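You operate a simulated robot arm through the tools that you are given. There is no shell and no other tool.

The job below is to be done with a simulated robot arm. You get a single attempt, and the scene is never put back.

Task
Lay the red pad on panel A, then on panel D.
Fine: the plate and the frame are hot; swing the press arm clear first and hold the pad by its handle. One rest on each panel, so that both show their order; pad back on the rack, press off (it stays hot). Set down upright: what you pick out.

It is judged by the outcome, as a careful person would: the job done as asked, and still so three seconds after it is handed in. It fails if anything else is knocked over, pushed out of place, dropped, spilled or broken.

Robot
A 7-joint arm with a two-finger parallel gripper, fixed in place. Base frame: the origin is at the foot of the arm, x ahead of it, y to its left, z up; the work surface is at about z = 0.853. Lengths are in m, angles in degrees, forces in N, time in s.
Its first joint turns from -149.0 to 149.0 degrees. Payload 3.5 kg.
Tool frame: the origin (TCP) lies between the finger pads and is the grasp point; the fingertips stand 0.023 m ahead of it; z points along the fingers, y is the line along which they close. Largest opening 0.094 m; finger width 0.038, thickness 0.01; the body of the gripper, 0.054 by 0.096 m, starts 0.039 m behind the TCP.
Orientation is that of the tool frame in the base frame, as a unit quaternion [x, y, z, w]. With the fingers straight down and closing along the base's y, the tool's x points along the base's -x, its y along +y and its z along -z.

Tools
- The arm moves only by the tool play_rows. Its argument "steps" is a list of rows, each a list of 7 numbers: the shift along the tool's x, y, z in m, then the turn, a rotation vector about the tool's x, y, z in rad, then the opening, from 0 (shut) to 1 (fully open). In form: [[dx, dy, dz, rx, ry, rz, jaw], ...]. A call has 1 to 20 rows; each row shifts and turns the commanded pose from where the row before left it, along the tool's axes as they then stand. Each row takes 0.2 s and may step no farther than 0.05 m and 8.6 degrees from the row before; otherwise, or with a gripper value out of range, the whole call is refused. A pose out of reach is approached as far as the arm can. The call stops where the force on the tool passes 40 N (or 10 N more than at its start, if that is more) or the arm is blocked; 0.2 s more then pass. Each finger travels about 0.153 m/s and halts on what it meets, pressing with about 32 N; the grip force reading is that of the motor and also rises with nothing between the fingers. The clock runs only during rows and for 0.2 s after the last one: add rows that do not move to give the fingers time. It gives the time, the measured TCP pose, the force on the tool (base axes), the opening and the grip force at its end, in the units of the frame above (readings bear some noise), with the torque about the TCP (base axes, N m) and any sound that the robot's microphone picked up.
- Cameras (640 x 400 px; columns grow to the right, rows downward): "scene" is now at [-0.2655, 0.2577, 1.2957]; the picture's right is [0.73, -0.69, 0.00], its down [-0.23, -0.24, -0.94] and it looks along [0.65, 0.69, -0.33] (base axes); focal length 214 px, centre (320, 200). "wrist" rides on the gripper at [0.086, 0.016, -0.074] in the tool frame; the picture's right is [-0.18, 0.98, 0.00], its down [-0.58, -0.11, -0.81] and it looks along [-0.79, -0.15, 0.59] (tool axes); focal length 243 px, centre (320, 200). There is no depth. A picture from a camera that has moved, and an enlarged one, comes with that camera's place and axes in the base frame and with its lens.
- snapshot(camera): a new picture of that camera. No time passes.
- head_to(pan, tilt): turns the head with the scene camera to pan (to the left, within 143 degrees either way) and tilt (down, from -29 to 69), counted from straight ahead of the robot. It gives what a move gives.
- zoom(camera, box): a new picture of the part [left, top, right, bottom] of that camera's present view, enlarged. No time passes.
- job_done(): hands the job in; it is judged then, once.

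Places have to be worked out from the pictures, the camera data and where the tool is seen. Open the gripper and draw the arm clear of the work before you hand the job in, unless the task says otherwise.

The tools are called after "Emit:" by a JSON object that holds its "api" and its "payload". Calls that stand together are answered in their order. play_rows: Moves the arm, as the interface text tells. Its arguments: {"type":"object","properties":{"steps":{"type":"array","items":{"type":"array","items":{"type":"number"}}}},"required":["steps"]} The other tools are called the same way: head_to (pan, tilt) turns the head that bears the scene camera; snapshot (camera) takes a picture; zoom (camera, box) takes an enlarged picture of a part of a camera's view; job_done () hands the job in.

At the start:

```text
time: 0.0
tcp_pos: [0.9689, 0.516, 1.2787]
ee_rot: [0.001, 1.0, -0.001, 0.0]
ft_force: [-0.1, 0.4, 0.6]
torque: [-0.01, 0.0, -0.01]
grip_width: 0.094
grip_force: 0.1
head pan, tilt: [46.6, 19.3]
```

scene: 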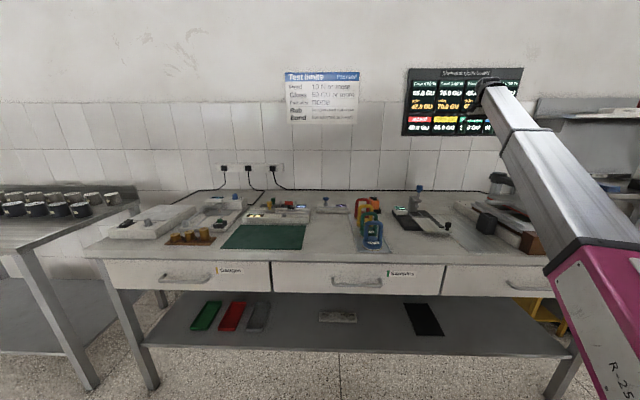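
wrist: 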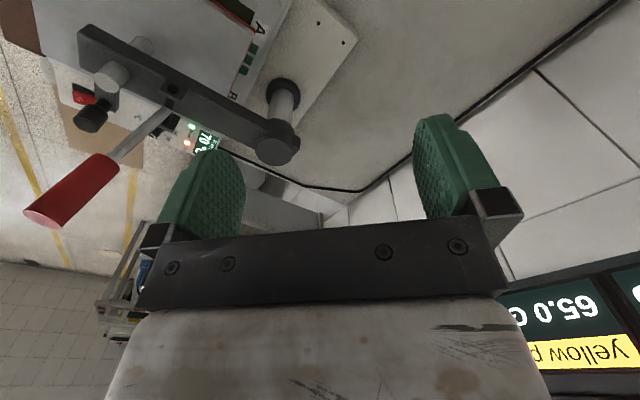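

The first pictures show a bench with several test stations; the wrist view shows a press with a red-handled swing arm. I'll look closer at the scene before moving.

Emit:
{"api": "zoom", "payload": {"camera": "scene", "box": [80, 170, 340, 270]}}

Emit:
{"api": "zoom", "payload": {"camera": "scene", "box": [340, 160, 560, 270]}}

Emit:
{"api": "zoom", "payload": {"camera": "scene", "box": [270, 55, 540, 150]}}

Emit:
{"api": "zoom", "payload": {"camera": "wrist", "box": [0, 0, 400, 250]}}

```text
2.46 times, centred on (210, 220) of scene
camera zoom: at [-0.2655, 0.2577, 1.2957], right [0.73, -0.69, 0.0], down [-0.23, -0.24, -0.94], along [0.65, 0.69, -0.33], focal length 528 px, centre (591, 151)
```

zoom: 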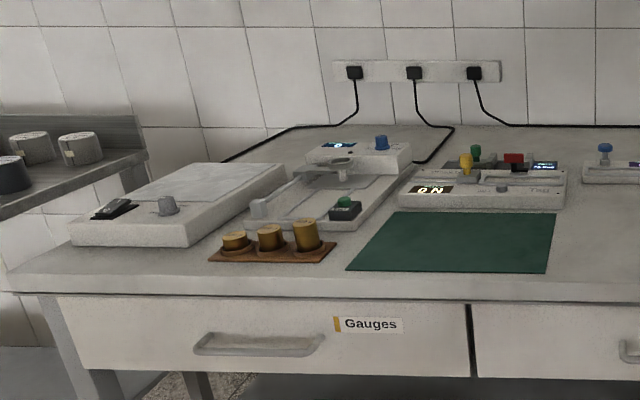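

```text
2.91 times, centred on (450, 215) of scene
camera zoom: at [-0.2655, 0.2577, 1.2957], right [0.73, -0.69, 0.0], down [-0.23, -0.24, -0.94], along [0.65, 0.69, -0.33], focal length 624 px, centre (-58, 156)
```

zoom: 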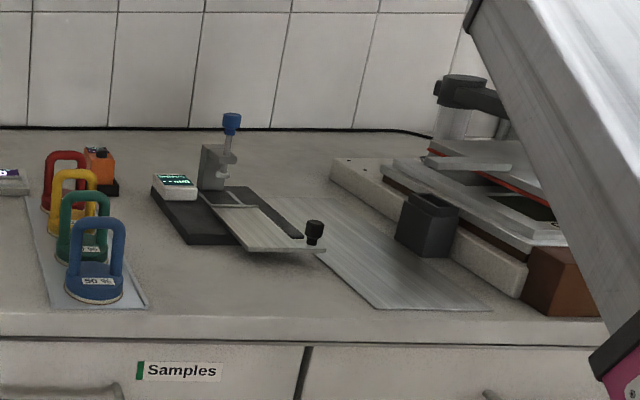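

```text
2.37 times, centred on (405, 102) of scene
camera zoom: at [-0.2655, 0.2577, 1.2957], right [0.73, -0.69, 0.0], down [-0.23, -0.24, -0.94], along [0.65, 0.69, -0.33], focal length 508 px, centre (118, 431)
```

zoom: 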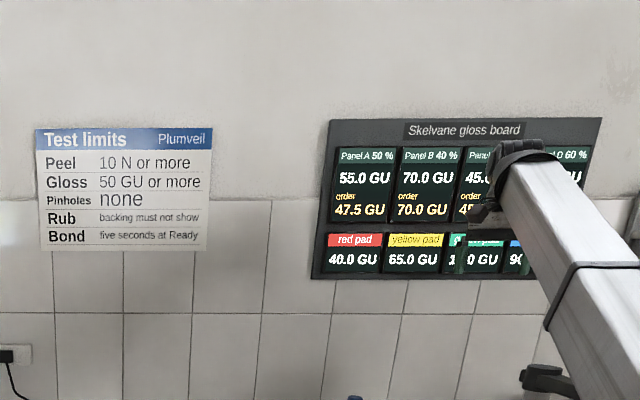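

```text
1.60 times, centred on (200, 125) of wrist
camera zoom: at [0.8826, 0.5307, 1.3531], right [0.18, 0.98, 0.0], down [0.58, -0.11, 0.81], along [0.79, -0.15, -0.59], focal length 388 px, centre (512, 320)
```

zoom: 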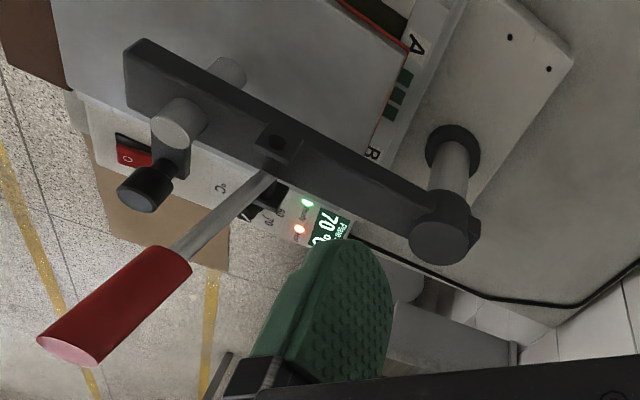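

The board gives gloss values: red pad 40 GU, panel A 55 to 47.5. I'll turn the head to see the press area and the rest of the board.

Emit:
{"api": "head_to", "payload": {"pan": 15, "tilt": 25}}

Emit:
{"api": "snapshot", "payload": {"camera": "scene"}}

```text
time: 1.0
tcp_pos: [0.9697, 0.5144, 1.2785]
ee_rot: [-0.001, 1.0, 0.0, 0.001]
ft_force: [0.1, 0.1, 0.6]
torque: [-0.02, -0.04, 0.01]
grip_width: 0.0942
grip_force: 0.0
head pan, tilt: [15.0, 25.0]
```

```text
taken
```

scene: 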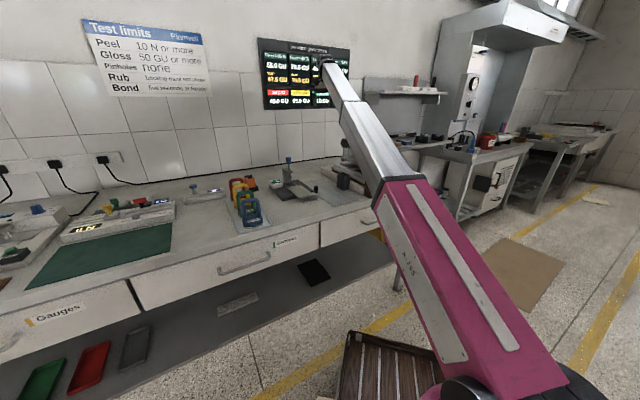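

The arm's own links hide the press, so I'll draw the gripper back and to the left at the same height (nothing stands that tall there) and look again.

Emit:
{"api": "play_rows", "payload": {"steps": [[0.042, 0.02, -0.005, 0, 0, 0, 1], [0.042, 0.02, -0.005, 0, 0, 0, 1], [0.042, 0.02, -0.005, 0, 0, 0, 1], [0.042, 0.02, -0.005, 0, 0, 0, 1], [0.042, 0.02, 0, 0, 0, 0, 1], [0.042, 0.02, 0, 0, 0, 0, 1], [0.042, 0.02, 0, 0, 0, 0, 1], [0.042, 0.02, 0, 0, 0, 0, 1], [0.042, 0.02, 0, 0, 0, 0, 1], [0.042, 0.02, 0, 0, 0, 0, 1]]}}

Emit:
{"api": "snapshot", "payload": {"camera": "scene"}}

Emit:
{"api": "snapshot", "payload": {"camera": "wrist"}}

```text
time: 3.2
tcp_pos: [0.5776, 0.7382, 1.2224]
ee_rot: [0.001, 1.0, 0.005, 0.005]
ft_force: [0.7, 0.1, 0.6]
torque: [-0.01, 0.01, -0.03]
grip_width: 0.094
grip_force: 0.1
out of reach, approached as far as the arm can: row 2, 3, 4, 5, 6, 7, 8, 9, 10
head pan, tilt: [15.0, 25.0]
```

```text
taken
```

scene: 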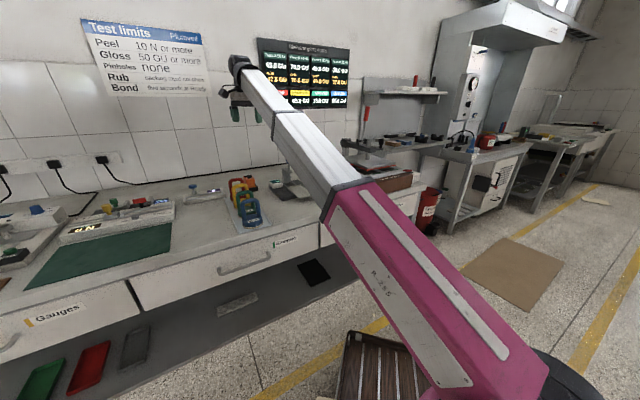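

```text
taken
camera wrist: at [0.4906, 0.7529, 1.2975], right [0.19, 0.98, 0.01], down [0.57, -0.12, 0.81], along [0.8, -0.14, -0.59], focal length 243 px, centre (320, 200)
```

wrist: 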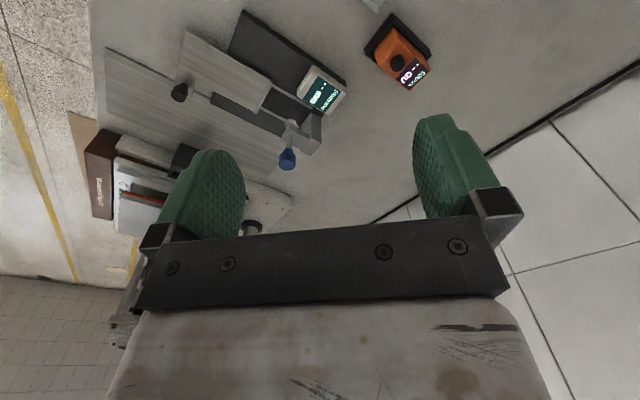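

The board is now readable. I'll zoom on it and on the bench parts to find the pad rack, the panels and the press.

Emit:
{"api": "zoom", "payload": {"camera": "scene", "box": [245, 30, 365, 115]}}

Emit:
{"api": "zoom", "payload": {"camera": "scene", "box": [200, 150, 440, 260]}}

Emit:
{"api": "zoom", "payload": {"camera": "wrist", "box": [70, 0, 470, 250]}}

```text
4.71 times, centred on (305, 72) of scene
camera zoom: at [-0.2403, 0.214, 1.2864], right [0.26, -0.97, 0.0], down [-0.41, -0.11, -0.91], along [0.88, 0.23, -0.42], focal length 1009 px, centre (391, 800)
```

zoom: 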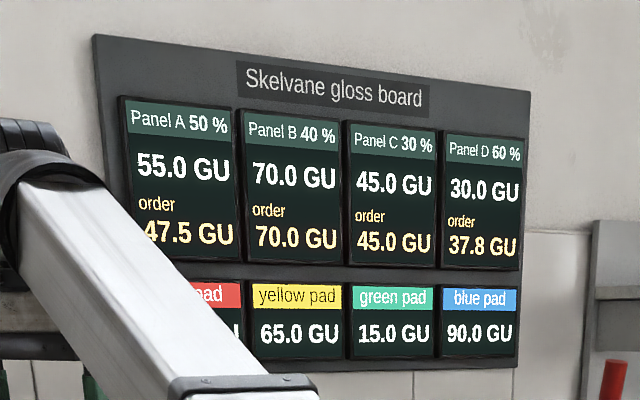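

```text
2.67 times, centred on (320, 205) of scene
camera zoom: at [-0.2403, 0.214, 1.2864], right [0.26, -0.97, 0.0], down [-0.41, -0.11, -0.91], along [0.88, 0.23, -0.42], focal length 572 px, centre (320, 187)
```

zoom: 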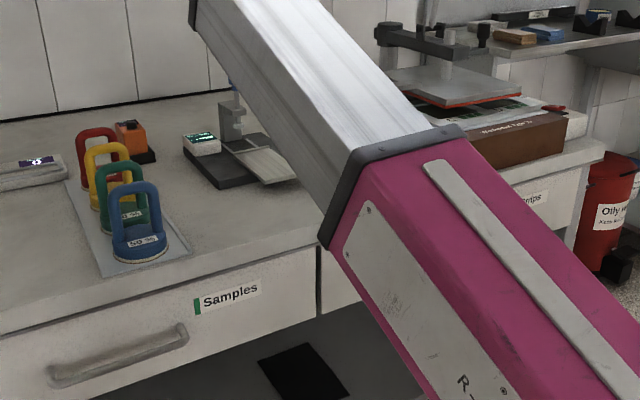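

```text
1.60 times, centred on (270, 125) of wrist
camera zoom: at [0.4906, 0.7529, 1.2975], right [0.19, 0.98, 0.01], down [0.57, -0.12, 0.81], along [0.8, -0.14, -0.59], focal length 388 px, centre (400, 320)
```

zoom: 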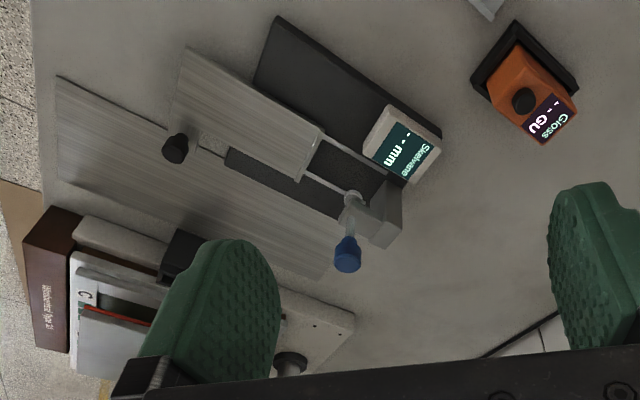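

Board read: A 55→47.5 (50 %), D 30→37.8 (60 %), which fits red on A once, then D once. I'll swing the arm further left and a bit lower so the scene camera sees the press freely.

Emit:
{"api": "play_rows", "payload": {"steps": [[0.0, 0.0, 0.04, 0, 0, 0, 1], [0.03, 0.0, 0.03, 0, 0, 0, 1], [0.04, 0.0, 0.0, 0, 0, 0, 1], [0.04, 0.0, 0, 0, 0, 0, 1], [0.04, 0.0, 0, 0, 0, 0, 1], [0.04, 0.0, 0, 0, 0, 0, 1], [0.04, 0.0, 0, 0, 0, 0, 1], [0.04, 0.0, 0, 0, 0, 0, 1], [0.04, 0.0, 0, 0, 0, 0, 1]]}}

Emit:
{"api": "snapshot", "payload": {"camera": "scene"}}

Emit:
{"api": "snapshot", "payload": {"camera": "wrist"}}

```text
time: 5.2
tcp_pos: [0.2704, 0.7448, 1.1395]
ee_rot: [0.0, 1.0, 0.005, 0.003]
ft_force: [0.0, -0.6, 0.2]
torque: [-0.03, -0.01, 0.03]
grip_width: 0.094
grip_force: 0.0
out of reach, approached as far as the arm can: row 8, 9
head pan, tilt: [15.0, 25.0]
```

```text
taken
```

scene: 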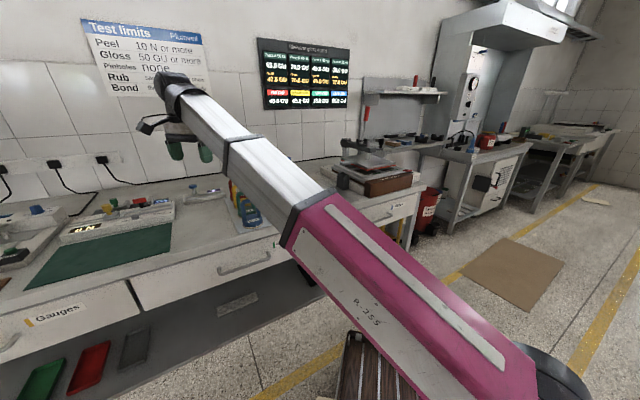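

```text
taken
camera wrist: at [0.1836, 0.7597, 1.2153], right [0.18, 0.98, 0.01], down [0.58, -0.12, 0.81], along [0.8, -0.14, -0.59], focal length 243 px, centre (320, 200)
```

wrist: 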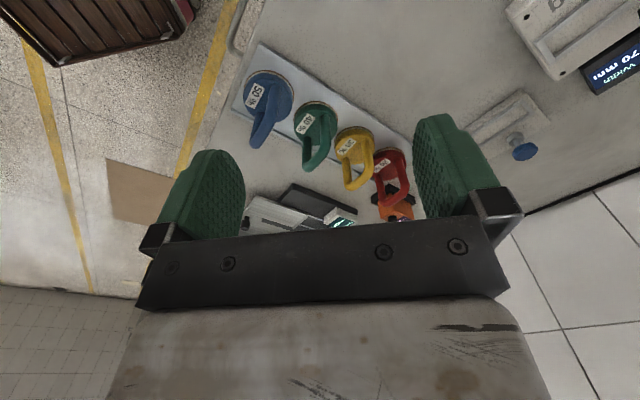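

Now the press is visible right of the arm. I'll zoom in on it, on the rack, and in the wrist view.

Emit:
{"api": "zoom", "payload": {"camera": "scene", "box": [320, 120, 440, 220]}}

Emit:
{"api": "zoom", "payload": {"camera": "wrist", "box": [220, 50, 440, 230]}}

Emit:
{"api": "head_to", "payload": {"pan": 25, "tilt": 35}}

Emit:
{"api": "snapshot", "payload": {"camera": "scene"}}

```text
4.00 times, centred on (380, 170) of scene
camera zoom: at [-0.2404, 0.214, 1.2864], right [0.26, -0.97, 0.0], down [-0.41, -0.11, -0.91], along [0.88, 0.23, -0.42], focal length 858 px, centre (80, 320)
```

zoom: 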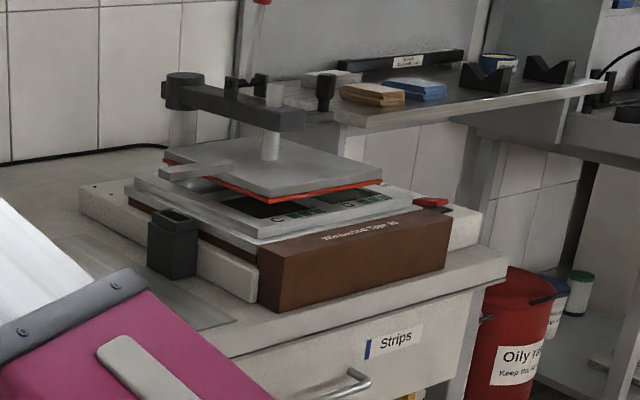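

```text
2.22 times, centred on (330, 140) of wrist
camera zoom: at [0.1836, 0.7597, 1.2153], right [0.18, 0.98, 0.01], down [0.58, -0.12, 0.81], along [0.8, -0.14, -0.59], focal length 539 px, centre (298, 333)
```

zoom: 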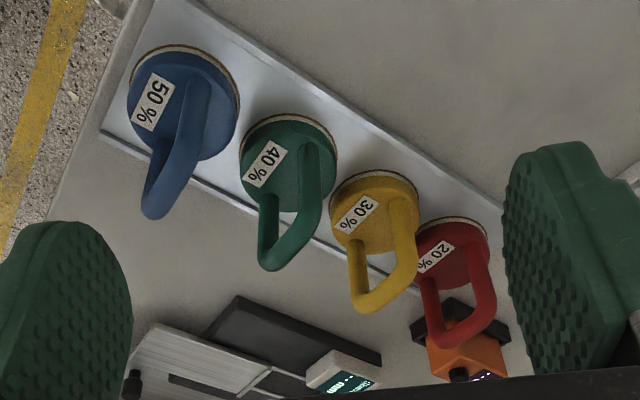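

```text
time: 5.9
tcp_pos: [0.2718, 0.7446, 1.1406]
ee_rot: [0.001, 1.0, 0.005, 0.002]
ft_force: [0.4, -0.4, -0.5]
torque: [-0.02, 0.02, -0.03]
grip_width: 0.0941
grip_force: 0.1
head pan, tilt: [25.0, 35.0]
```

```text
taken
```

scene: 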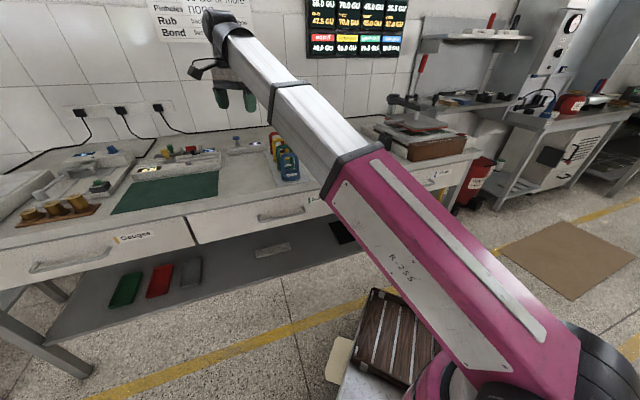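

The pads are labelled (red 20 %), and the press shows an upper plate hanging from a swing arm with the panel frame beneath. I'll zoom in on this new head view to get its axes and more detail.

Emit:
{"api": "zoom", "payload": {"camera": "scene", "box": [360, 45, 480, 195]}}

Emit:
{"api": "zoom", "payload": {"camera": "scene", "box": [230, 115, 320, 195]}}

```text
2.67 times, centred on (420, 120) of scene
camera zoom: at [-0.2497, 0.2272, 1.2707], right [0.42, -0.91, 0.0], down [-0.52, -0.24, -0.82], along [0.74, 0.35, -0.57], focal length 572 px, centre (53, 413)
```

zoom: 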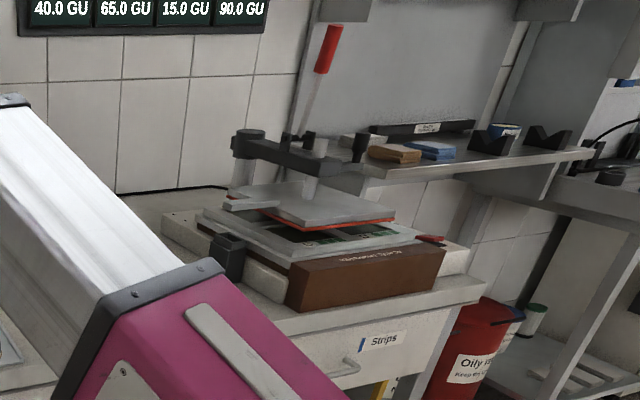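

```text
5.00 times, centred on (275, 155) of scene
camera zoom: at [-0.2497, 0.2272, 1.2707], right [0.42, -0.91, 0.0], down [-0.52, -0.24, -0.82], along [0.74, 0.35, -0.57], focal length 1072 px, centre (545, 425)
```

zoom: 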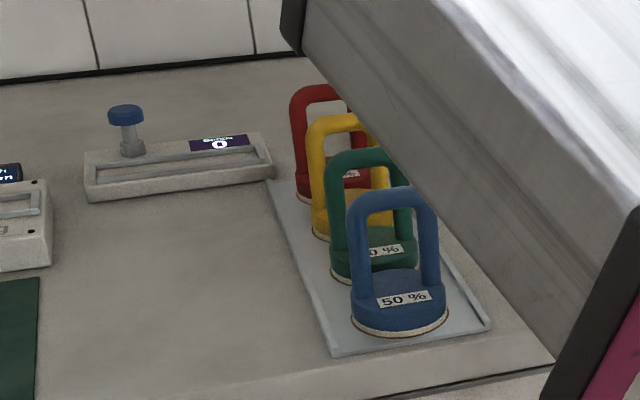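

From two views I put the press pivot near (1.13, 0.41), its arm pointing to the bench front with end near (0.97, 0.21, 1.03), and the red lever tip at (1.00, 0.29, 1.25). I'll move the wrist camera above the near side of the press, staying about 0.2 m away, for a closer look.

Emit:
{"api": "play_rows", "payload": {"steps": [[-0.034, -0.032, -0.006, 0, 0, 0, 1], [-0.034, -0.032, -0.006, 0, 0, 0, 1], [-0.034, -0.032, -0.006, 0, 0, 0, 1], [-0.034, -0.032, -0.006, 0, 0, 0, 1], [-0.034, -0.032, -0.006, 0, 0, 0, 1], [-0.034, -0.032, -0.006, 0, 0, 0, 1], [-0.034, -0.032, -0.006, 0, 0, 0, 1], [-0.034, -0.032, -0.006, 0, 0, 0, 1], [-0.034, -0.032, -0.006, 0, 0, 0, 1], [-0.034, -0.032, -0.006, 0, 0, 0, 1], [-0.034, -0.032, -0.006, 0, 0, 0, 1], [-0.034, -0.032, -0.006, 0, 0, 0, 1], [-0.034, -0.032, -0.006, 0, 0, 0, 1], [-0.034, -0.032, -0.006, 0, 0, 0, 1]]}}

Emit:
{"api": "snapshot", "payload": {"camera": "wrist"}}

Emit:
{"api": "snapshot", "payload": {"camera": "scene"}}

```text
time: 8.9
tcp_pos: [0.7647, 0.3169, 1.1682]
ee_rot: [0.0, 1.0, 0.001, 0.002]
ft_force: [0.4, -0.1, -0.6]
torque: [0.0, 0.02, 0.01]
grip_width: 0.094
grip_force: 0.1
out of reach, approached as far as the arm can: row 1, 2, 3, 4, 5, 6, 7, 9
head pan, tilt: [25.0, 35.0]
```

```text
taken
camera wrist: at [0.6777, 0.3325, 1.2433], right [0.18, 0.98, 0.0], down [0.58, -0.11, 0.81], along [0.8, -0.15, -0.59], focal length 243 px, centre (320, 200)
```

wrist: 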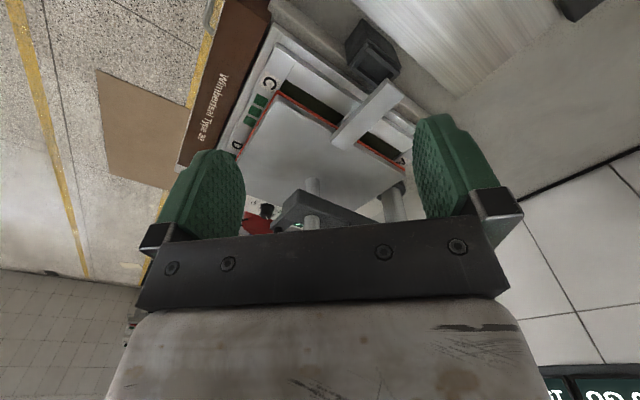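

```text
taken
```

scene: 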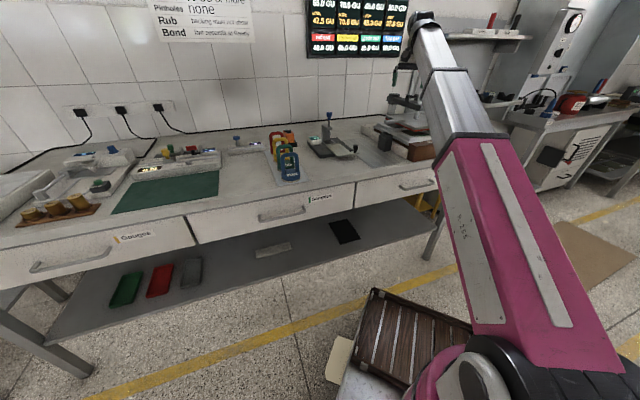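

Very helpful: C and D labels at the frame's front, hot plate above with a bar to the left, black box at left. Zooming for detail.

Emit:
{"api": "zoom", "payload": {"camera": "wrist", "box": [170, 0, 450, 235]}}

Emit:
{"api": "zoom", "payload": {"camera": "scene", "box": [230, 80, 450, 200]}}

```text
1.70 times, centred on (310, 118) of wrist
camera zoom: at [0.6777, 0.3325, 1.2433], right [0.18, 0.98, 0.0], down [0.58, -0.11, 0.81], along [0.8, -0.15, -0.59], focal length 413 px, centre (337, 340)
```

zoom: 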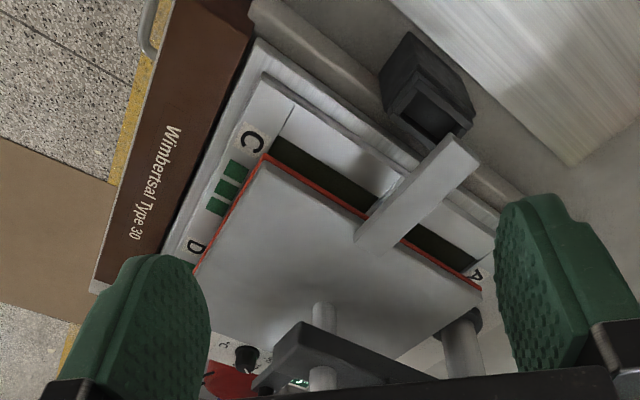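

```text
2.91 times, centred on (340, 140) of scene
camera zoom: at [-0.2498, 0.2271, 1.2706], right [0.42, -0.91, 0.0], down [-0.52, -0.24, -0.82], along [0.74, 0.35, -0.57], focal length 624 px, centre (262, 374)
```

zoom: 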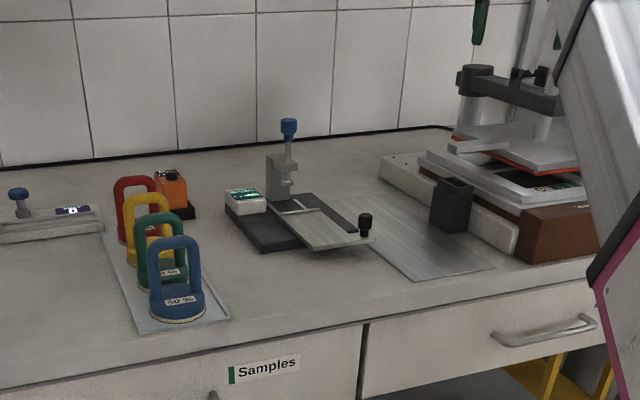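

The geometry fits a bench turned 45° to the base (u = right along the bench, v = toward the wall). Before deciding the swing direction I need the clearance between the plate's underside and the black box at left, so I'll take a lower look from the left side with the tool yawed −45°.

Emit:
{"api": "play_rows", "payload": {"steps": [[-0.0026, 0.0356, 0.018, 0, 0, 0, 1], [-0.0026, 0.0356, 0.018, 0, 0, 0, 1], [-0.0026, 0.0356, 0.018, 0, 0, 0, 1], [-0.0026, 0.0356, 0.018, 0, 0, 0, 1], [-0.0026, 0.0356, 0.018, 0, 0, 0, 1], [0, 0, 0, 0, 0, 0.131, 1], [0, 0, 0, 0, 0, 0.131, 1], [0, 0, 0, 0, 0, 0.131, 1], [0, 0, 0, 0, 0, 0.131, 1], [0, 0, 0, 0, 0, 0.131, 1], [0, 0, 0, 0, 0, 0.131, 1]]}}

Emit:
{"api": "snapshot", "payload": {"camera": "wrist"}}

Emit:
{"api": "snapshot", "payload": {"camera": "scene"}}

```text
time: 11.3
tcp_pos: [0.7758, 0.4947, 1.0769]
ee_rot: [0.384, 0.923, 0.0, 0.0]
ft_force: [0.1, -0.3, 0.0]
torque: [0.0, 0.0, 0.03]
grip_width: 0.0937
grip_force: 0.1
head pan, tilt: [25.0, 35.0]
```

```text
taken
camera wrist: at [0.7267, 0.568, 1.1535], right [0.83, 0.56, 0.0], down [0.33, -0.49, 0.81], along [0.45, -0.67, -0.59], focal length 243 px, centre (320, 200)
```

wrist: 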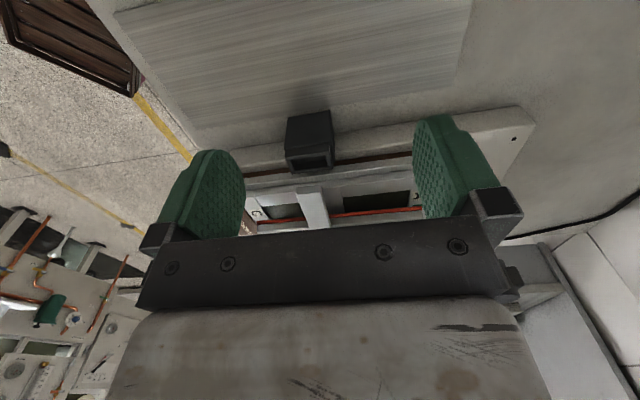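

```text
taken
```

scene: 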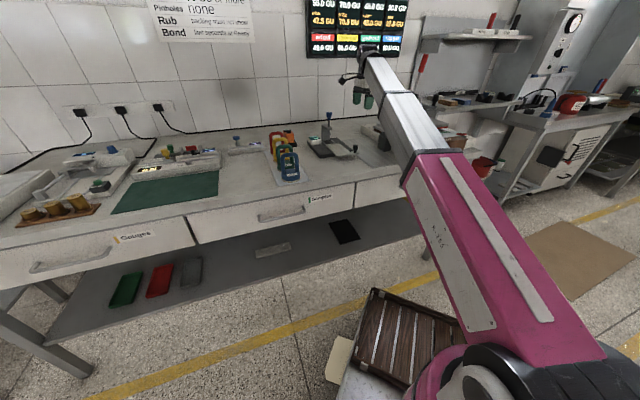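

The box and bar are visible between the fingers; zooming in here.

Emit:
{"api": "zoom", "payload": {"camera": "wrist", "box": [235, 95, 435, 240]}}

Emit:
{"api": "zoom", "payload": {"camera": "scene", "box": [340, 60, 480, 180]}}

```text
2.76 times, centred on (335, 168) of wrist
camera zoom: at [0.7267, 0.568, 1.1535], right [0.83, 0.56, 0.0], down [0.33, -0.49, 0.81], along [0.45, -0.67, -0.59], focal length 669 px, centre (279, 290)
```

zoom: 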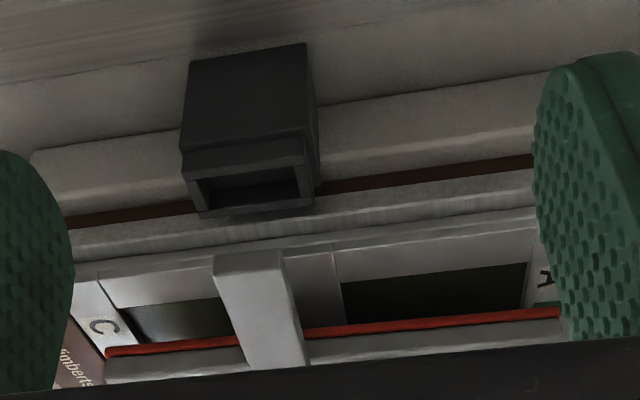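

```text
3.33 times, centred on (410, 120) of scene
camera zoom: at [-0.2497, 0.2272, 1.2706], right [0.42, -0.91, 0.0], down [-0.52, -0.24, -0.82], along [0.74, 0.35, -0.57], focal length 715 px, centre (20, 467)
```

zoom: 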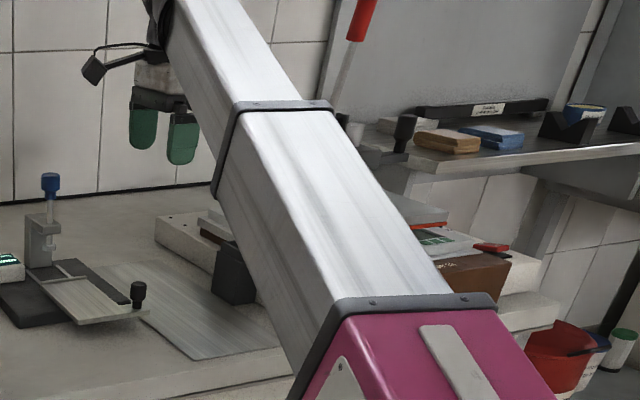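

Triangulated: black box top z≈0.92, plate underside z≈0.966, frame surface z≈0.943, so the plate clears the box when swung left. Panel A centre ≈ (u 0.412, v 0.94), D ≈ (u 0.535, v 0.815). Now I'll look at the arm's front end and switch from the bench front.

Emit:
{"api": "play_rows", "payload": {"steps": [[0.0, 0.0, -0.04, 0, 0, 0, 1], [-0.01, -0.02, -0.04, 0, 0, 0, 1], [-0.026, -0.037, -0.002, 0, 0, 0, 1], [-0.026, -0.037, -0.002, 0, 0, 0, 1], [-0.026, -0.037, -0.002, 0, 0, 0, 1], [-0.026, -0.037, 0, 0, 0, 0, 1], [-0.026, -0.037, 0, 0, 0, 0, 1], [-0.026, -0.037, 0, 0, 0, 0, 1], [-0.026, -0.037, 0, 0, 0, 0, 1], [-0.026, -0.037, 0, 0, 0, 0, 1], [-0.026, -0.037, 0, 0, 0, 0, 1]]}}

Emit:
{"api": "play_rows", "payload": {"steps": [[0, 0, 0, 0, 0, -0.131, 1], [0, 0, 0, 0, 0, -0.131, 1], [0, 0, 0, 0, 0, -0.131, 1], [0, 0, 0, 0, 0, -0.131, 1], [0, 0, 0, 0, 0, -0.131, 1], [0, 0, 0, 0, 0, -0.131, 1], [0, 0, 0, 0, 0, -0.131, 1], [0, 0, 0, 0, 0, -0.131, 1], [0, 0, 0, 0, 0, -0.131, 1], [0, 0, 0, 0, 0, -0.131, 1], [0, 0, 0, 0, 0, -0.131, 1], [0, 0, 0, 0, 0, -0.131, 1], [0, 0, 0, 0, 0, -0.131, 1]]}}

Emit:
{"api": "snapshot", "payload": {"camera": "wrist"}}

Emit:
{"api": "snapshot", "payload": {"camera": "scene"}}

```text
time: 13.7
tcp_pos: [0.7178, 0.078, 1.1245]
ee_rot: [0.383, 0.924, 0.003, 0.005]
ft_force: [0.5, -0.1, -0.8]
torque: [-0.01, -0.03, 0.03]
grip_width: 0.0939
grip_force: 0.1
out of reach, approached as far as the arm can: row 6, 7, 8, 9, 10, 11
head pan, tilt: [25.0, 35.0]
```

```text
time: 14.9
tcp_pos: [0.719, 0.0797, 1.1214]
ee_rot: [0.099, 0.995, 0.003, 0.004]
ft_force: [2.9, 17.0, -3.9]
torque: [-1.79, -0.08, -1.87]
grip_width: 0.0939
grip_force: 0.1
head pan, tilt: [25.0, 35.0]
stopped in row 5: the force on the tool passed its limit at 87 N (the readings are from after the stop); the commanded pose is now the measured one
```

```text
taken
camera wrist: at [0.6364, 0.1109, 1.1972], right [0.37, 0.93, 0.01], down [0.54, -0.23, 0.81], along [0.75, -0.3, -0.59], focal length 243 px, centre (320, 200)
```

wrist: 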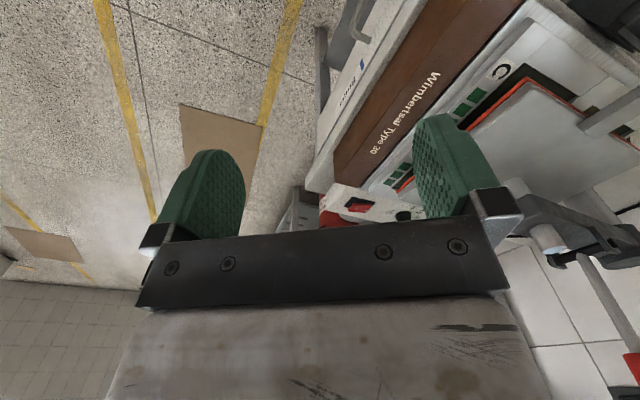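

```text
taken
```

scene: 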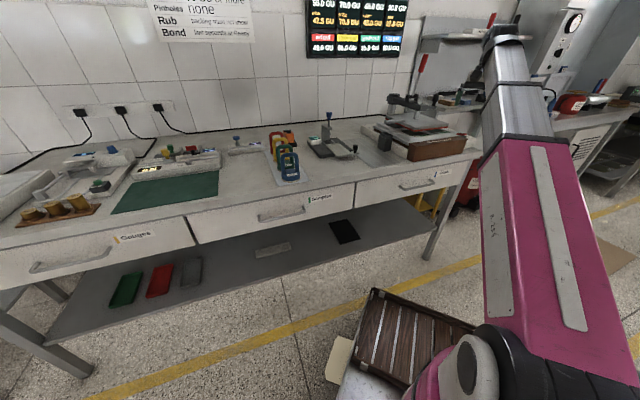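

The rotation was stopped: the residual force and torque point to a contact at about (−0.11, 0, +0.11) from the TCP, i.e. the wrist camera touching the robot's own forearm in this folded posture, not anything on the bench. I'll turn back a little to relieve it and check.

Emit:
{"api": "play_rows", "payload": {"steps": [[0, 0, 0, 0, 0, 0.1, 1], [0, 0, 0, 0, 0, 0.12, 1], [0, 0, 0, 0, 0, 0.12, 1]]}}

Emit:
{"api": "snapshot", "payload": {"camera": "scene"}}

Emit:
{"api": "zoom", "payload": {"camera": "wrist", "box": [240, 0, 640, 250]}}

Emit:
{"api": "zoom", "payload": {"camera": "scene", "box": [350, 40, 490, 180]}}

```text
time: 15.7
tcp_pos: [0.7199, 0.0792, 1.1232]
ee_rot: [0.265, 0.964, 0.003, 0.004]
ft_force: [-0.3, 0.6, 0.1]
torque: [0.0, 0.02, -0.02]
grip_width: 0.094
grip_force: 0.1
head pan, tilt: [25.0, 35.0]
```

```text
taken
```

scene: 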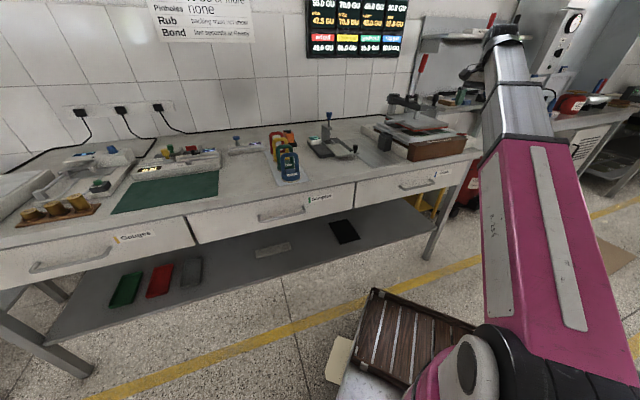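

```text
1.60 times, centred on (440, 125) of wrist
camera zoom: at [0.6519, 0.1362, 1.1976], right [0.66, 0.75, 0.01], down [0.44, -0.39, 0.81], along [0.61, -0.53, -0.59], focal length 388 px, centre (128, 320)
```

zoom: 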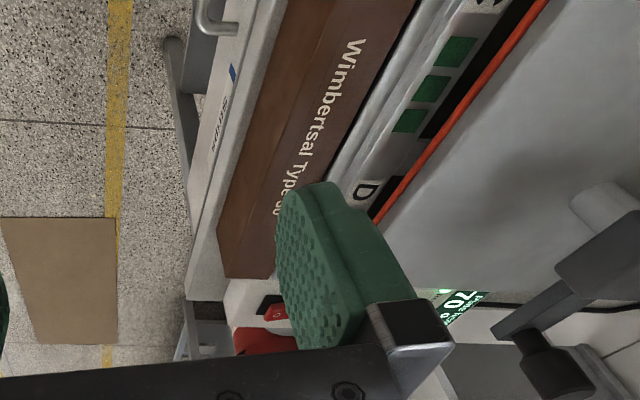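

```text
2.86 times, centred on (420, 110) of scene
camera zoom: at [-0.2497, 0.2271, 1.2706], right [0.42, -0.91, 0.0], down [-0.52, -0.24, -0.82], along [0.74, 0.35, -0.57], focal length 613 px, centre (34, 457)
```

zoom: 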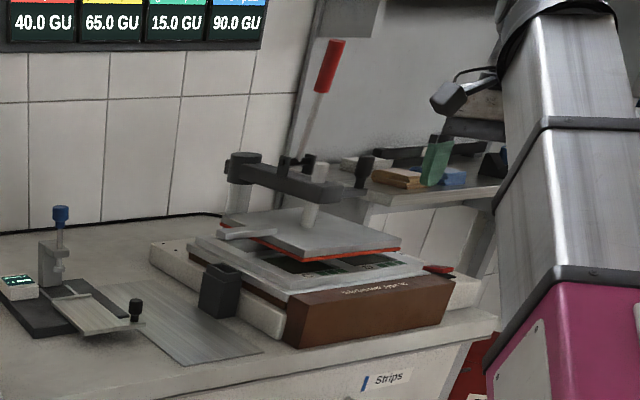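

Contact is gone (forces ≈0). The red lever stands at about (1.007, 0.297) at z≈1.2, rigidly above the swing arm and far from hot surfaces, so I plan to straddle it with open fingers and swing the arm left (over the box, with 4 cm clearance). First move to a staging point in front of it.

Emit:
{"api": "play_rows", "payload": {"steps": [[-0.0044, 0.0449, -0.012, 0, 0, 0, 1], [-0.0044, 0.0449, -0.012, 0, 0, 0, 1], [-0.0044, 0.0449, -0.012, 0, 0, 0, 1], [-0.0044, 0.0449, -0.012, 0, 0, 0, 1], [-0.0044, 0.0449, -0.012, 0, 0, 0, 1], [-0.0044, 0.0449, -0.012, 0, 0, 0, 1], [0, 0, 0, 0, 0, -0.13, 1], [0, 0, 0, 0, 0, -0.13, 1], [0, 0, 0, 0, 0, -0.13, 1], [0, 0, 0, 0, 0, -0.13, 1]]}}

Emit:
{"api": "snapshot", "payload": {"camera": "wrist"}}

Emit:
{"api": "snapshot", "payload": {"camera": "scene"}}

```text
time: 17.9
tcp_pos: [0.8773, 0.2962, 1.1973]
ee_rot: [0.007, 1.0, 0.003, 0.004]
ft_force: [0.1, -0.4, -0.3]
torque: [-0.02, 0.0, 0.02]
grip_width: 0.094
grip_force: 0.1
head pan, tilt: [25.0, 35.0]
```

```text
taken
camera wrist: at [0.7912, 0.3133, 1.2716], right [0.2, 0.98, 0.01], down [0.57, -0.12, 0.81], along [0.8, -0.16, -0.58], focal length 243 px, centre (320, 200)
```

wrist: 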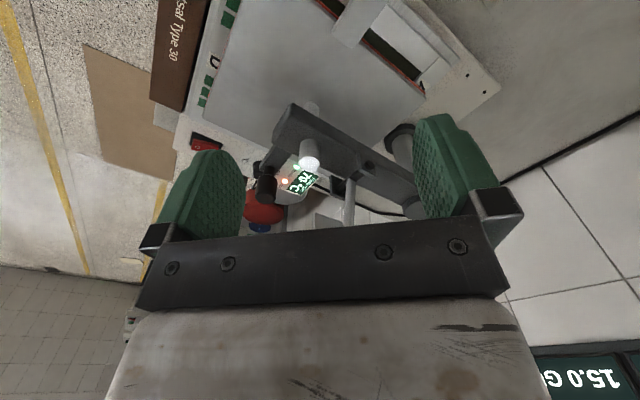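

```text
taken
```

scene: 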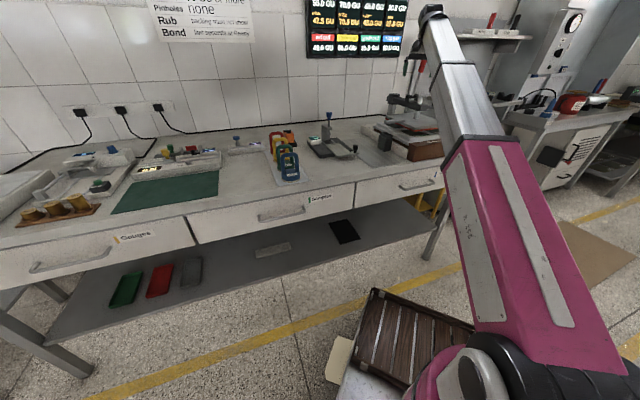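

The picture confirms the lever rod lies centred between the fingers ahead of me. I'll rise to z≈1.23 and slide forward so the lever enters the gap.

Emit:
{"api": "play_rows", "payload": {"steps": [[-0.03, 0.002, -0.016, 0, 0, 0, 1], [-0.03, 0.002, -0.016, 0, 0, 0, 1], [-0.025, 0, -0.002, 0, 0, 0, 1], [-0.025, 0, -0.002, 0, 0, 0, 1], [-0.015, 0, 0, 0, 0, 0, 1]]}}

Emit:
{"api": "snapshot", "payload": {"camera": "scene"}}

Emit:
{"api": "zoom", "payload": {"camera": "scene", "box": [360, 20, 480, 140]}}

Emit:
{"api": "snapshot", "payload": {"camera": "wrist"}}

```text
time: 19.1
tcp_pos: [1.0027, 0.2979, 1.2353]
ee_rot: [0.008, 1.0, 0.003, 0.004]
ft_force: [0.0, -0.8, 0.2]
torque: [-0.04, 0.0, 0.02]
grip_width: 0.094
grip_force: 0.1
head pan, tilt: [25.0, 35.0]
```

```text
taken
```

scene: 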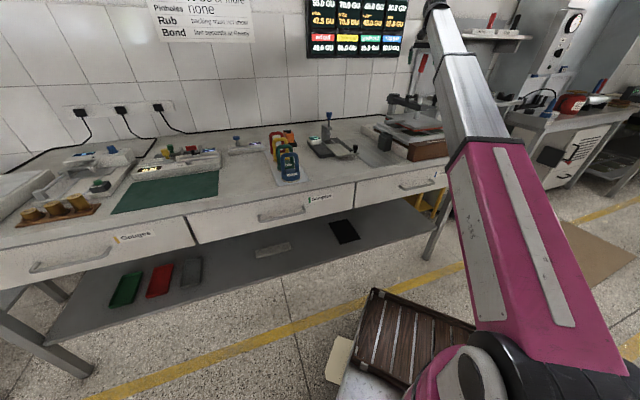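

```text
3.33 times, centred on (420, 80) of scene
camera zoom: at [-0.2497, 0.2272, 1.2706], right [0.42, -0.91, 0.0], down [-0.52, -0.24, -0.82], along [0.74, 0.35, -0.57], focal length 715 px, centre (-13, 600)
```

zoom: 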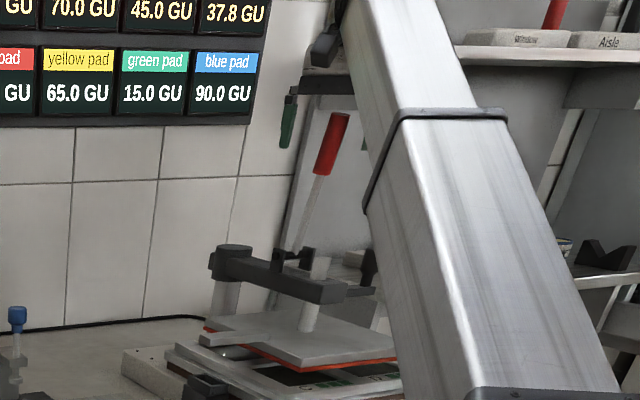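

```text
taken
camera wrist: at [0.9161, 0.315, 1.3094], right [0.2, 0.98, 0.01], down [0.57, -0.12, 0.81], along [0.8, -0.16, -0.58], focal length 243 px, centre (320, 200)
```

wrist: 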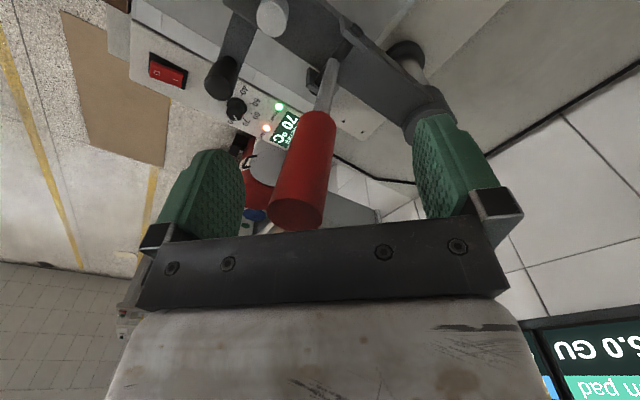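

The lever's red grip is now centred between the open fingers (tip at ≈(1.003, 0.287, 1.254), palm 2 cm above it). I'll narrow the gap to ~6 cm without squeezing and swing the first 30° along the arc about the pivot.

Emit:
{"api": "play_rows", "payload": {"steps": [[0, 0, 0, 0, 0, 0, 0.64], [0, 0, 0, 0, 0, 0, 0.64], [0.0072, 0.0117, 0, 0, 0, 0, 0.64], [0.0071, 0.0117, 0, 0, 0, 0, 0.64], [0.0064, 0.0095, 0, 0, 0, 0, 0.64], [0.0063, 0.0094, 0, 0, 0, 0, 0.64], [0.0051, 0.0102, 0, 0, 0, 0, 0.64], [0.005, 0.0102, 0, 0, 0, 0, 0.64], [0.0037, 0.0108, 0, 0, 0, 0, 0.64], [0.0036, 0.0108, 0, 0, 0, 0, 0.64]]}}

Emit:
{"api": "snapshot", "payload": {"camera": "scene"}}

Emit:
{"api": "snapshot", "payload": {"camera": "wrist"}}

```text
time: 21.3
tcp_pos: [0.9594, 0.3832, 1.234]
ee_rot: [0.007, 1.0, 0.003, 0.005]
ft_force: [-0.4, -0.1, 0.4]
torque: [0.0, 0.05, 0.0]
grip_width: 0.0602
grip_force: 0.1
head pan, tilt: [25.0, 35.0]
```

```text
taken
```

scene: 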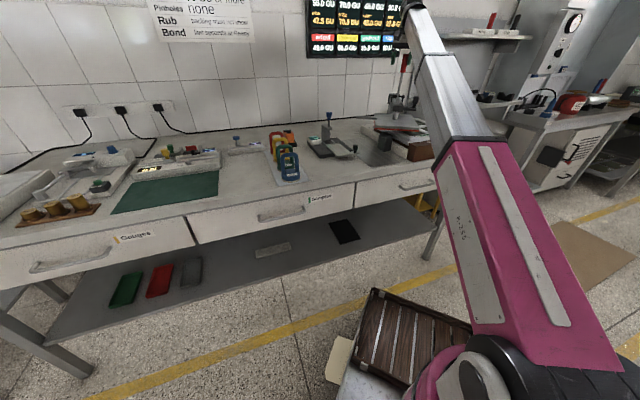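

```text
taken
camera wrist: at [0.8731, 0.4008, 1.3083], right [0.2, 0.98, 0.01], down [0.57, -0.12, 0.81], along [0.8, -0.16, -0.58], focal length 243 px, centre (320, 200)
```

wrist: 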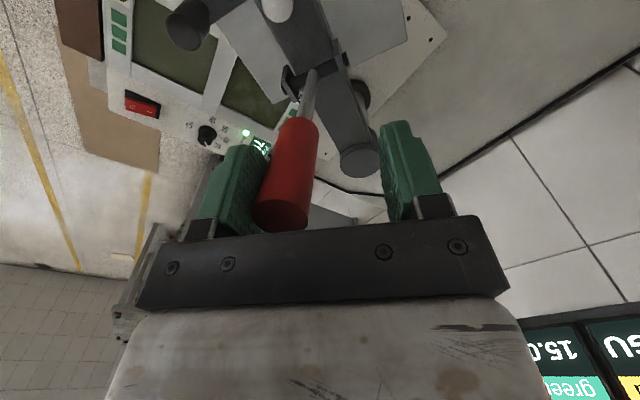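

The arm swings freely with almost no force and the panels are starting to show. Continuing the arc from 30° to 90°, turning the gripper with it.

Emit:
{"api": "play_rows", "payload": {"steps": [[0.0028, 0.0107, 0, 0, 0, 0, 0.64], [0.0027, 0.0106, 0, 0, 0, 0, 0.64], [0.0008, 0.0114, 0, 0, 0, 0, 0.64], [0.0007, 0.0113, 0, 0, 0, 0, 0.64], [-0.0017, 0.0113, 0, 0, 0, 0.0655, 0.64], [-0.0017, 0.0113, 0, 0, 0, 0.0655, 0.64], [-0.0017, 0.0113, 0, 0, 0, 0.0655, 0.64], [-0.0017, 0.0113, 0, 0, 0, 0.0655, 0.64], [-0.0017, 0.0113, 0, 0, 0, 0.0655, 0.64], [-0.0017, 0.0113, 0, 0, 0, 0.0655, 0.64], [-0.0017, 0.0113, 0, 0, 0, 0.0655, 0.64], [-0.0017, 0.0113, 0, 0, 0, 0.0655, 0.64], [-0.0017, 0.0113, 0, 0, 0, 0.0655, 0.64], [-0.0017, 0.0113, 0, 0, 0, 0.0655, 0.64], [-0.0017, 0.0113, 0, 0, 0, 0.0655, 0.64], [-0.0017, 0.0113, 0, 0, 0, 0.0655, 0.64]]}}

Emit:
{"api": "snapshot", "payload": {"camera": "scene"}}

Emit:
{"api": "snapshot", "payload": {"camera": "wrist"}}

```text
time: 24.7
tcp_pos: [1.0206, 0.5431, 1.2357]
ee_rot: [0.391, 0.921, 0.004, 0.004]
ft_force: [-1.3, 0.1, 0.2]
torque: [0.0, -0.03, 0.02]
grip_width: 0.0603
grip_force: 0.0
head pan, tilt: [25.0, 35.0]
```

```text
taken
```

scene: 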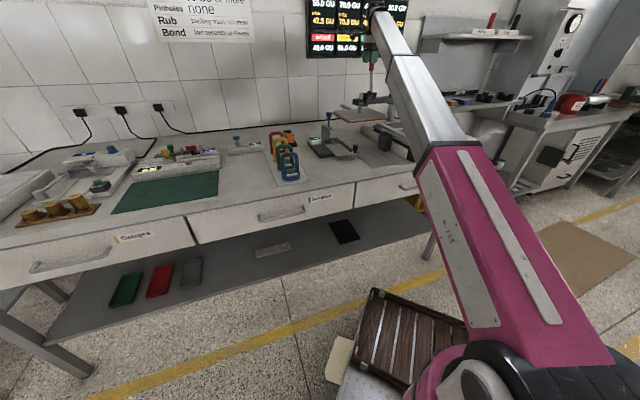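

```text
taken
camera wrist: at [0.9712, 0.6163, 1.3112], right [0.83, 0.55, 0.01], down [0.32, -0.5, 0.81], along [0.45, -0.67, -0.59], focal length 243 px, centre (320, 200)
```

wrist: 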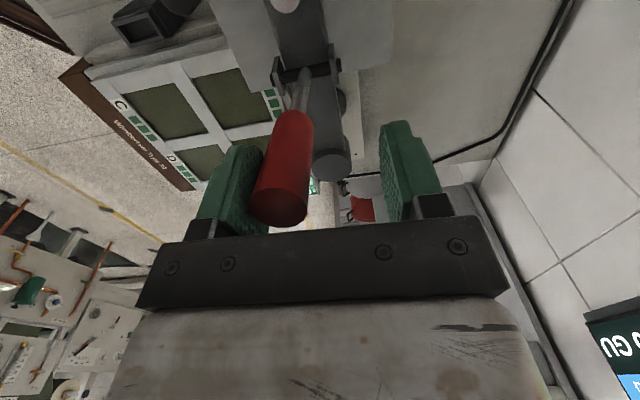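

The arm is at about 90° and all panels are becoming visible. I'll push about 20° more so the plate and bar clear panel A's work space.

Emit:
{"api": "play_rows", "payload": {"steps": [[-0.0017, 0.0113, 0, 0, 0, 0.0655, 0.64], [-0.0017, 0.0113, 0, 0, 0, 0.0655, 0.64], [-0.0017, 0.0113, 0, 0, 0, 0.0655, 0.64], [-0.0017, 0.0113, 0, 0, 0, 0.0655, 0.64], [-0.0017, 0.0113, 0, 0, 0, 0.0655, 0.64]]}}

Emit:
{"api": "snapshot", "payload": {"camera": "wrist"}}

Emit:
{"api": "snapshot", "payload": {"camera": "scene"}}

```text
time: 25.9
tcp_pos: [1.0684, 0.5683, 1.2345]
ee_rot: [0.536, 0.845, 0.004, 0.003]
ft_force: [-0.8, -0.6, -0.1]
torque: [0.01, -0.02, -0.02]
grip_width: 0.0604
grip_force: 0.7
head pan, tilt: [25.0, 35.0]
```

```text
taken
camera wrist: at [1.0455, 0.6531, 1.3102], right [0.97, 0.25, 0.01], down [0.14, -0.58, 0.81], along [0.21, -0.78, -0.59], focal length 243 px, centre (320, 200)
```

wrist: 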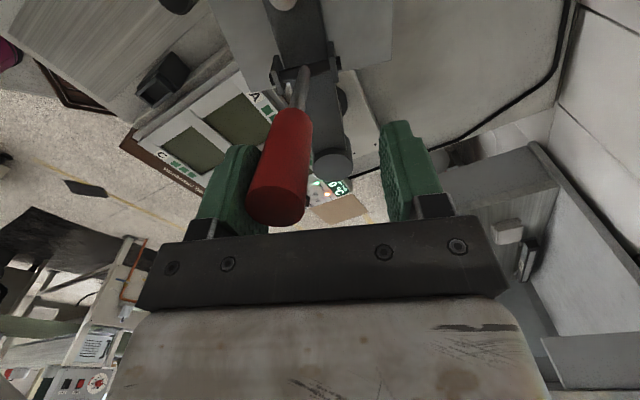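

```text
taken
```

scene: 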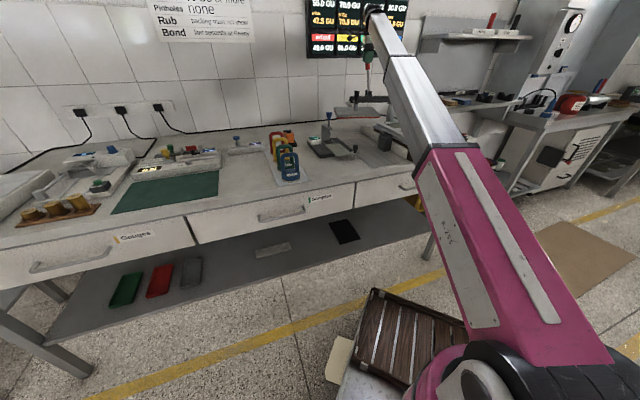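

It works well and reach is fine (r≈1.21). A few more degrees for margin, then I'll back out of the lever.

Emit:
{"api": "play_rows", "payload": {"steps": [[-0.0017, 0.0113, 0, 0, 0, 0.0655, 0.64], [-0.0017, 0.0113, 0, 0, 0, 0.0655, 0.64], [-0.0017, 0.0113, 0, 0, 0, 0.0655, 0.64], [0, 0, 0, 0, 0, 0, 1], [0, 0, 0, 0, 0, 0, 1]]}}

Emit:
{"api": "snapshot", "payload": {"camera": "wrist"}}

Emit:
{"api": "zoom", "payload": {"camera": "scene", "box": [310, 20, 430, 160]}}

```text
time: 27.1
tcp_pos: [1.075, 0.5637, 1.2259]
ee_rot: [0.614, 0.789, 0.005, 0.002]
ft_force: [-3.0, 7.3, 22.4]
torque: [-0.17, 0.34, -0.12]
grip_width: 0.0939
grip_force: 0.1
out of reach, approached as far as the arm can: row 1, 2, 3
head pan, tilt: [25.0, 35.0]
```

```text
taken
camera wrist: at [1.0683, 0.6508, 1.3017], right [1.0, 0.06, 0.01], down [0.03, -0.6, 0.8], along [0.06, -0.8, -0.6], focal length 243 px, centre (320, 200)
```

wrist: 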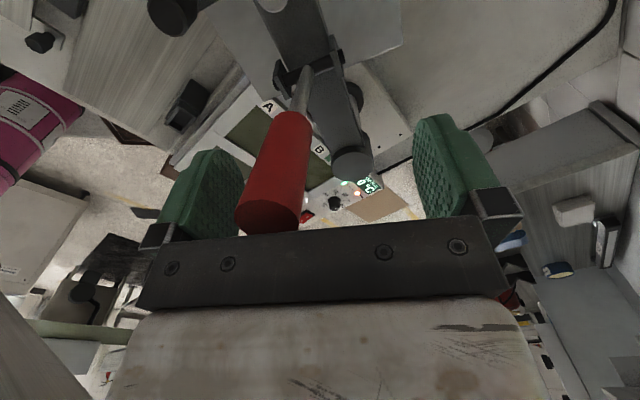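

```text
2.86 times, centred on (370, 90) of scene
camera zoom: at [-0.2506, 0.2271, 1.2705], right [0.42, -0.91, 0.0], down [-0.52, -0.24, -0.82], along [0.74, 0.35, -0.57], focal length 613 px, centre (177, 514)
```

zoom: 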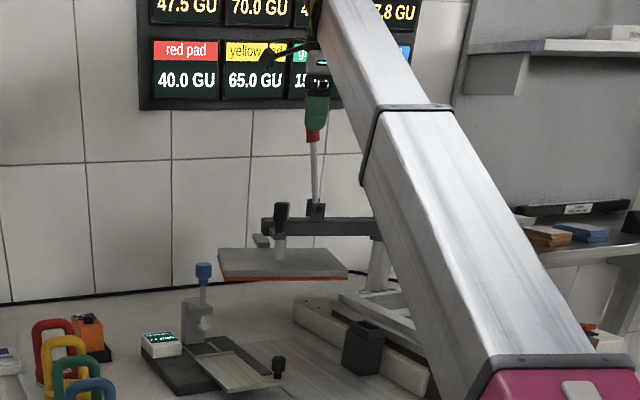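

At the last step I reached the limit; the palm sank onto the lever top (22 N). I'll ease up and inward a little, turn the gripper back, and check.

Emit:
{"api": "play_rows", "payload": {"steps": [[-0.002, -0.008, -0.006, 0, 0, 0, 1], [-0.003, -0.012, -0.006, 0, 0, 0, 1]]}}

Emit:
{"api": "snapshot", "payload": {"camera": "wrist"}}

```text
time: 27.7
tcp_pos: [1.0575, 0.5516, 1.2348]
ee_rot: [0.615, 0.789, 0.004, 0.003]
ft_force: [-0.1, 0.3, -0.3]
torque: [-0.02, 0.01, 0.02]
grip_width: 0.0939
grip_force: 0.0
head pan, tilt: [25.0, 35.0]
```

```text
taken
camera wrist: at [1.0513, 0.6394, 1.3107], right [1.0, 0.06, 0.01], down [0.03, -0.59, 0.8], along [0.05, -0.8, -0.59], focal length 243 px, centre (320, 200)
```

wrist: 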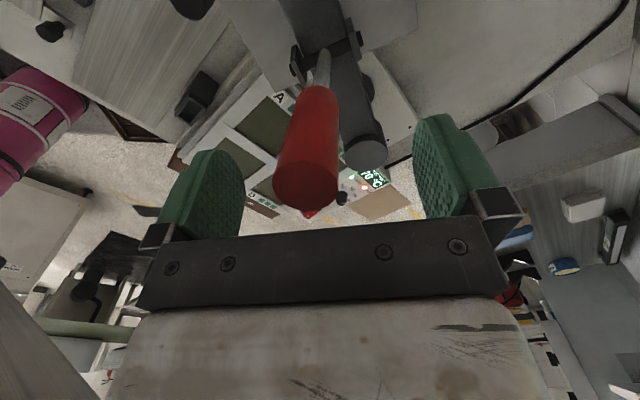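

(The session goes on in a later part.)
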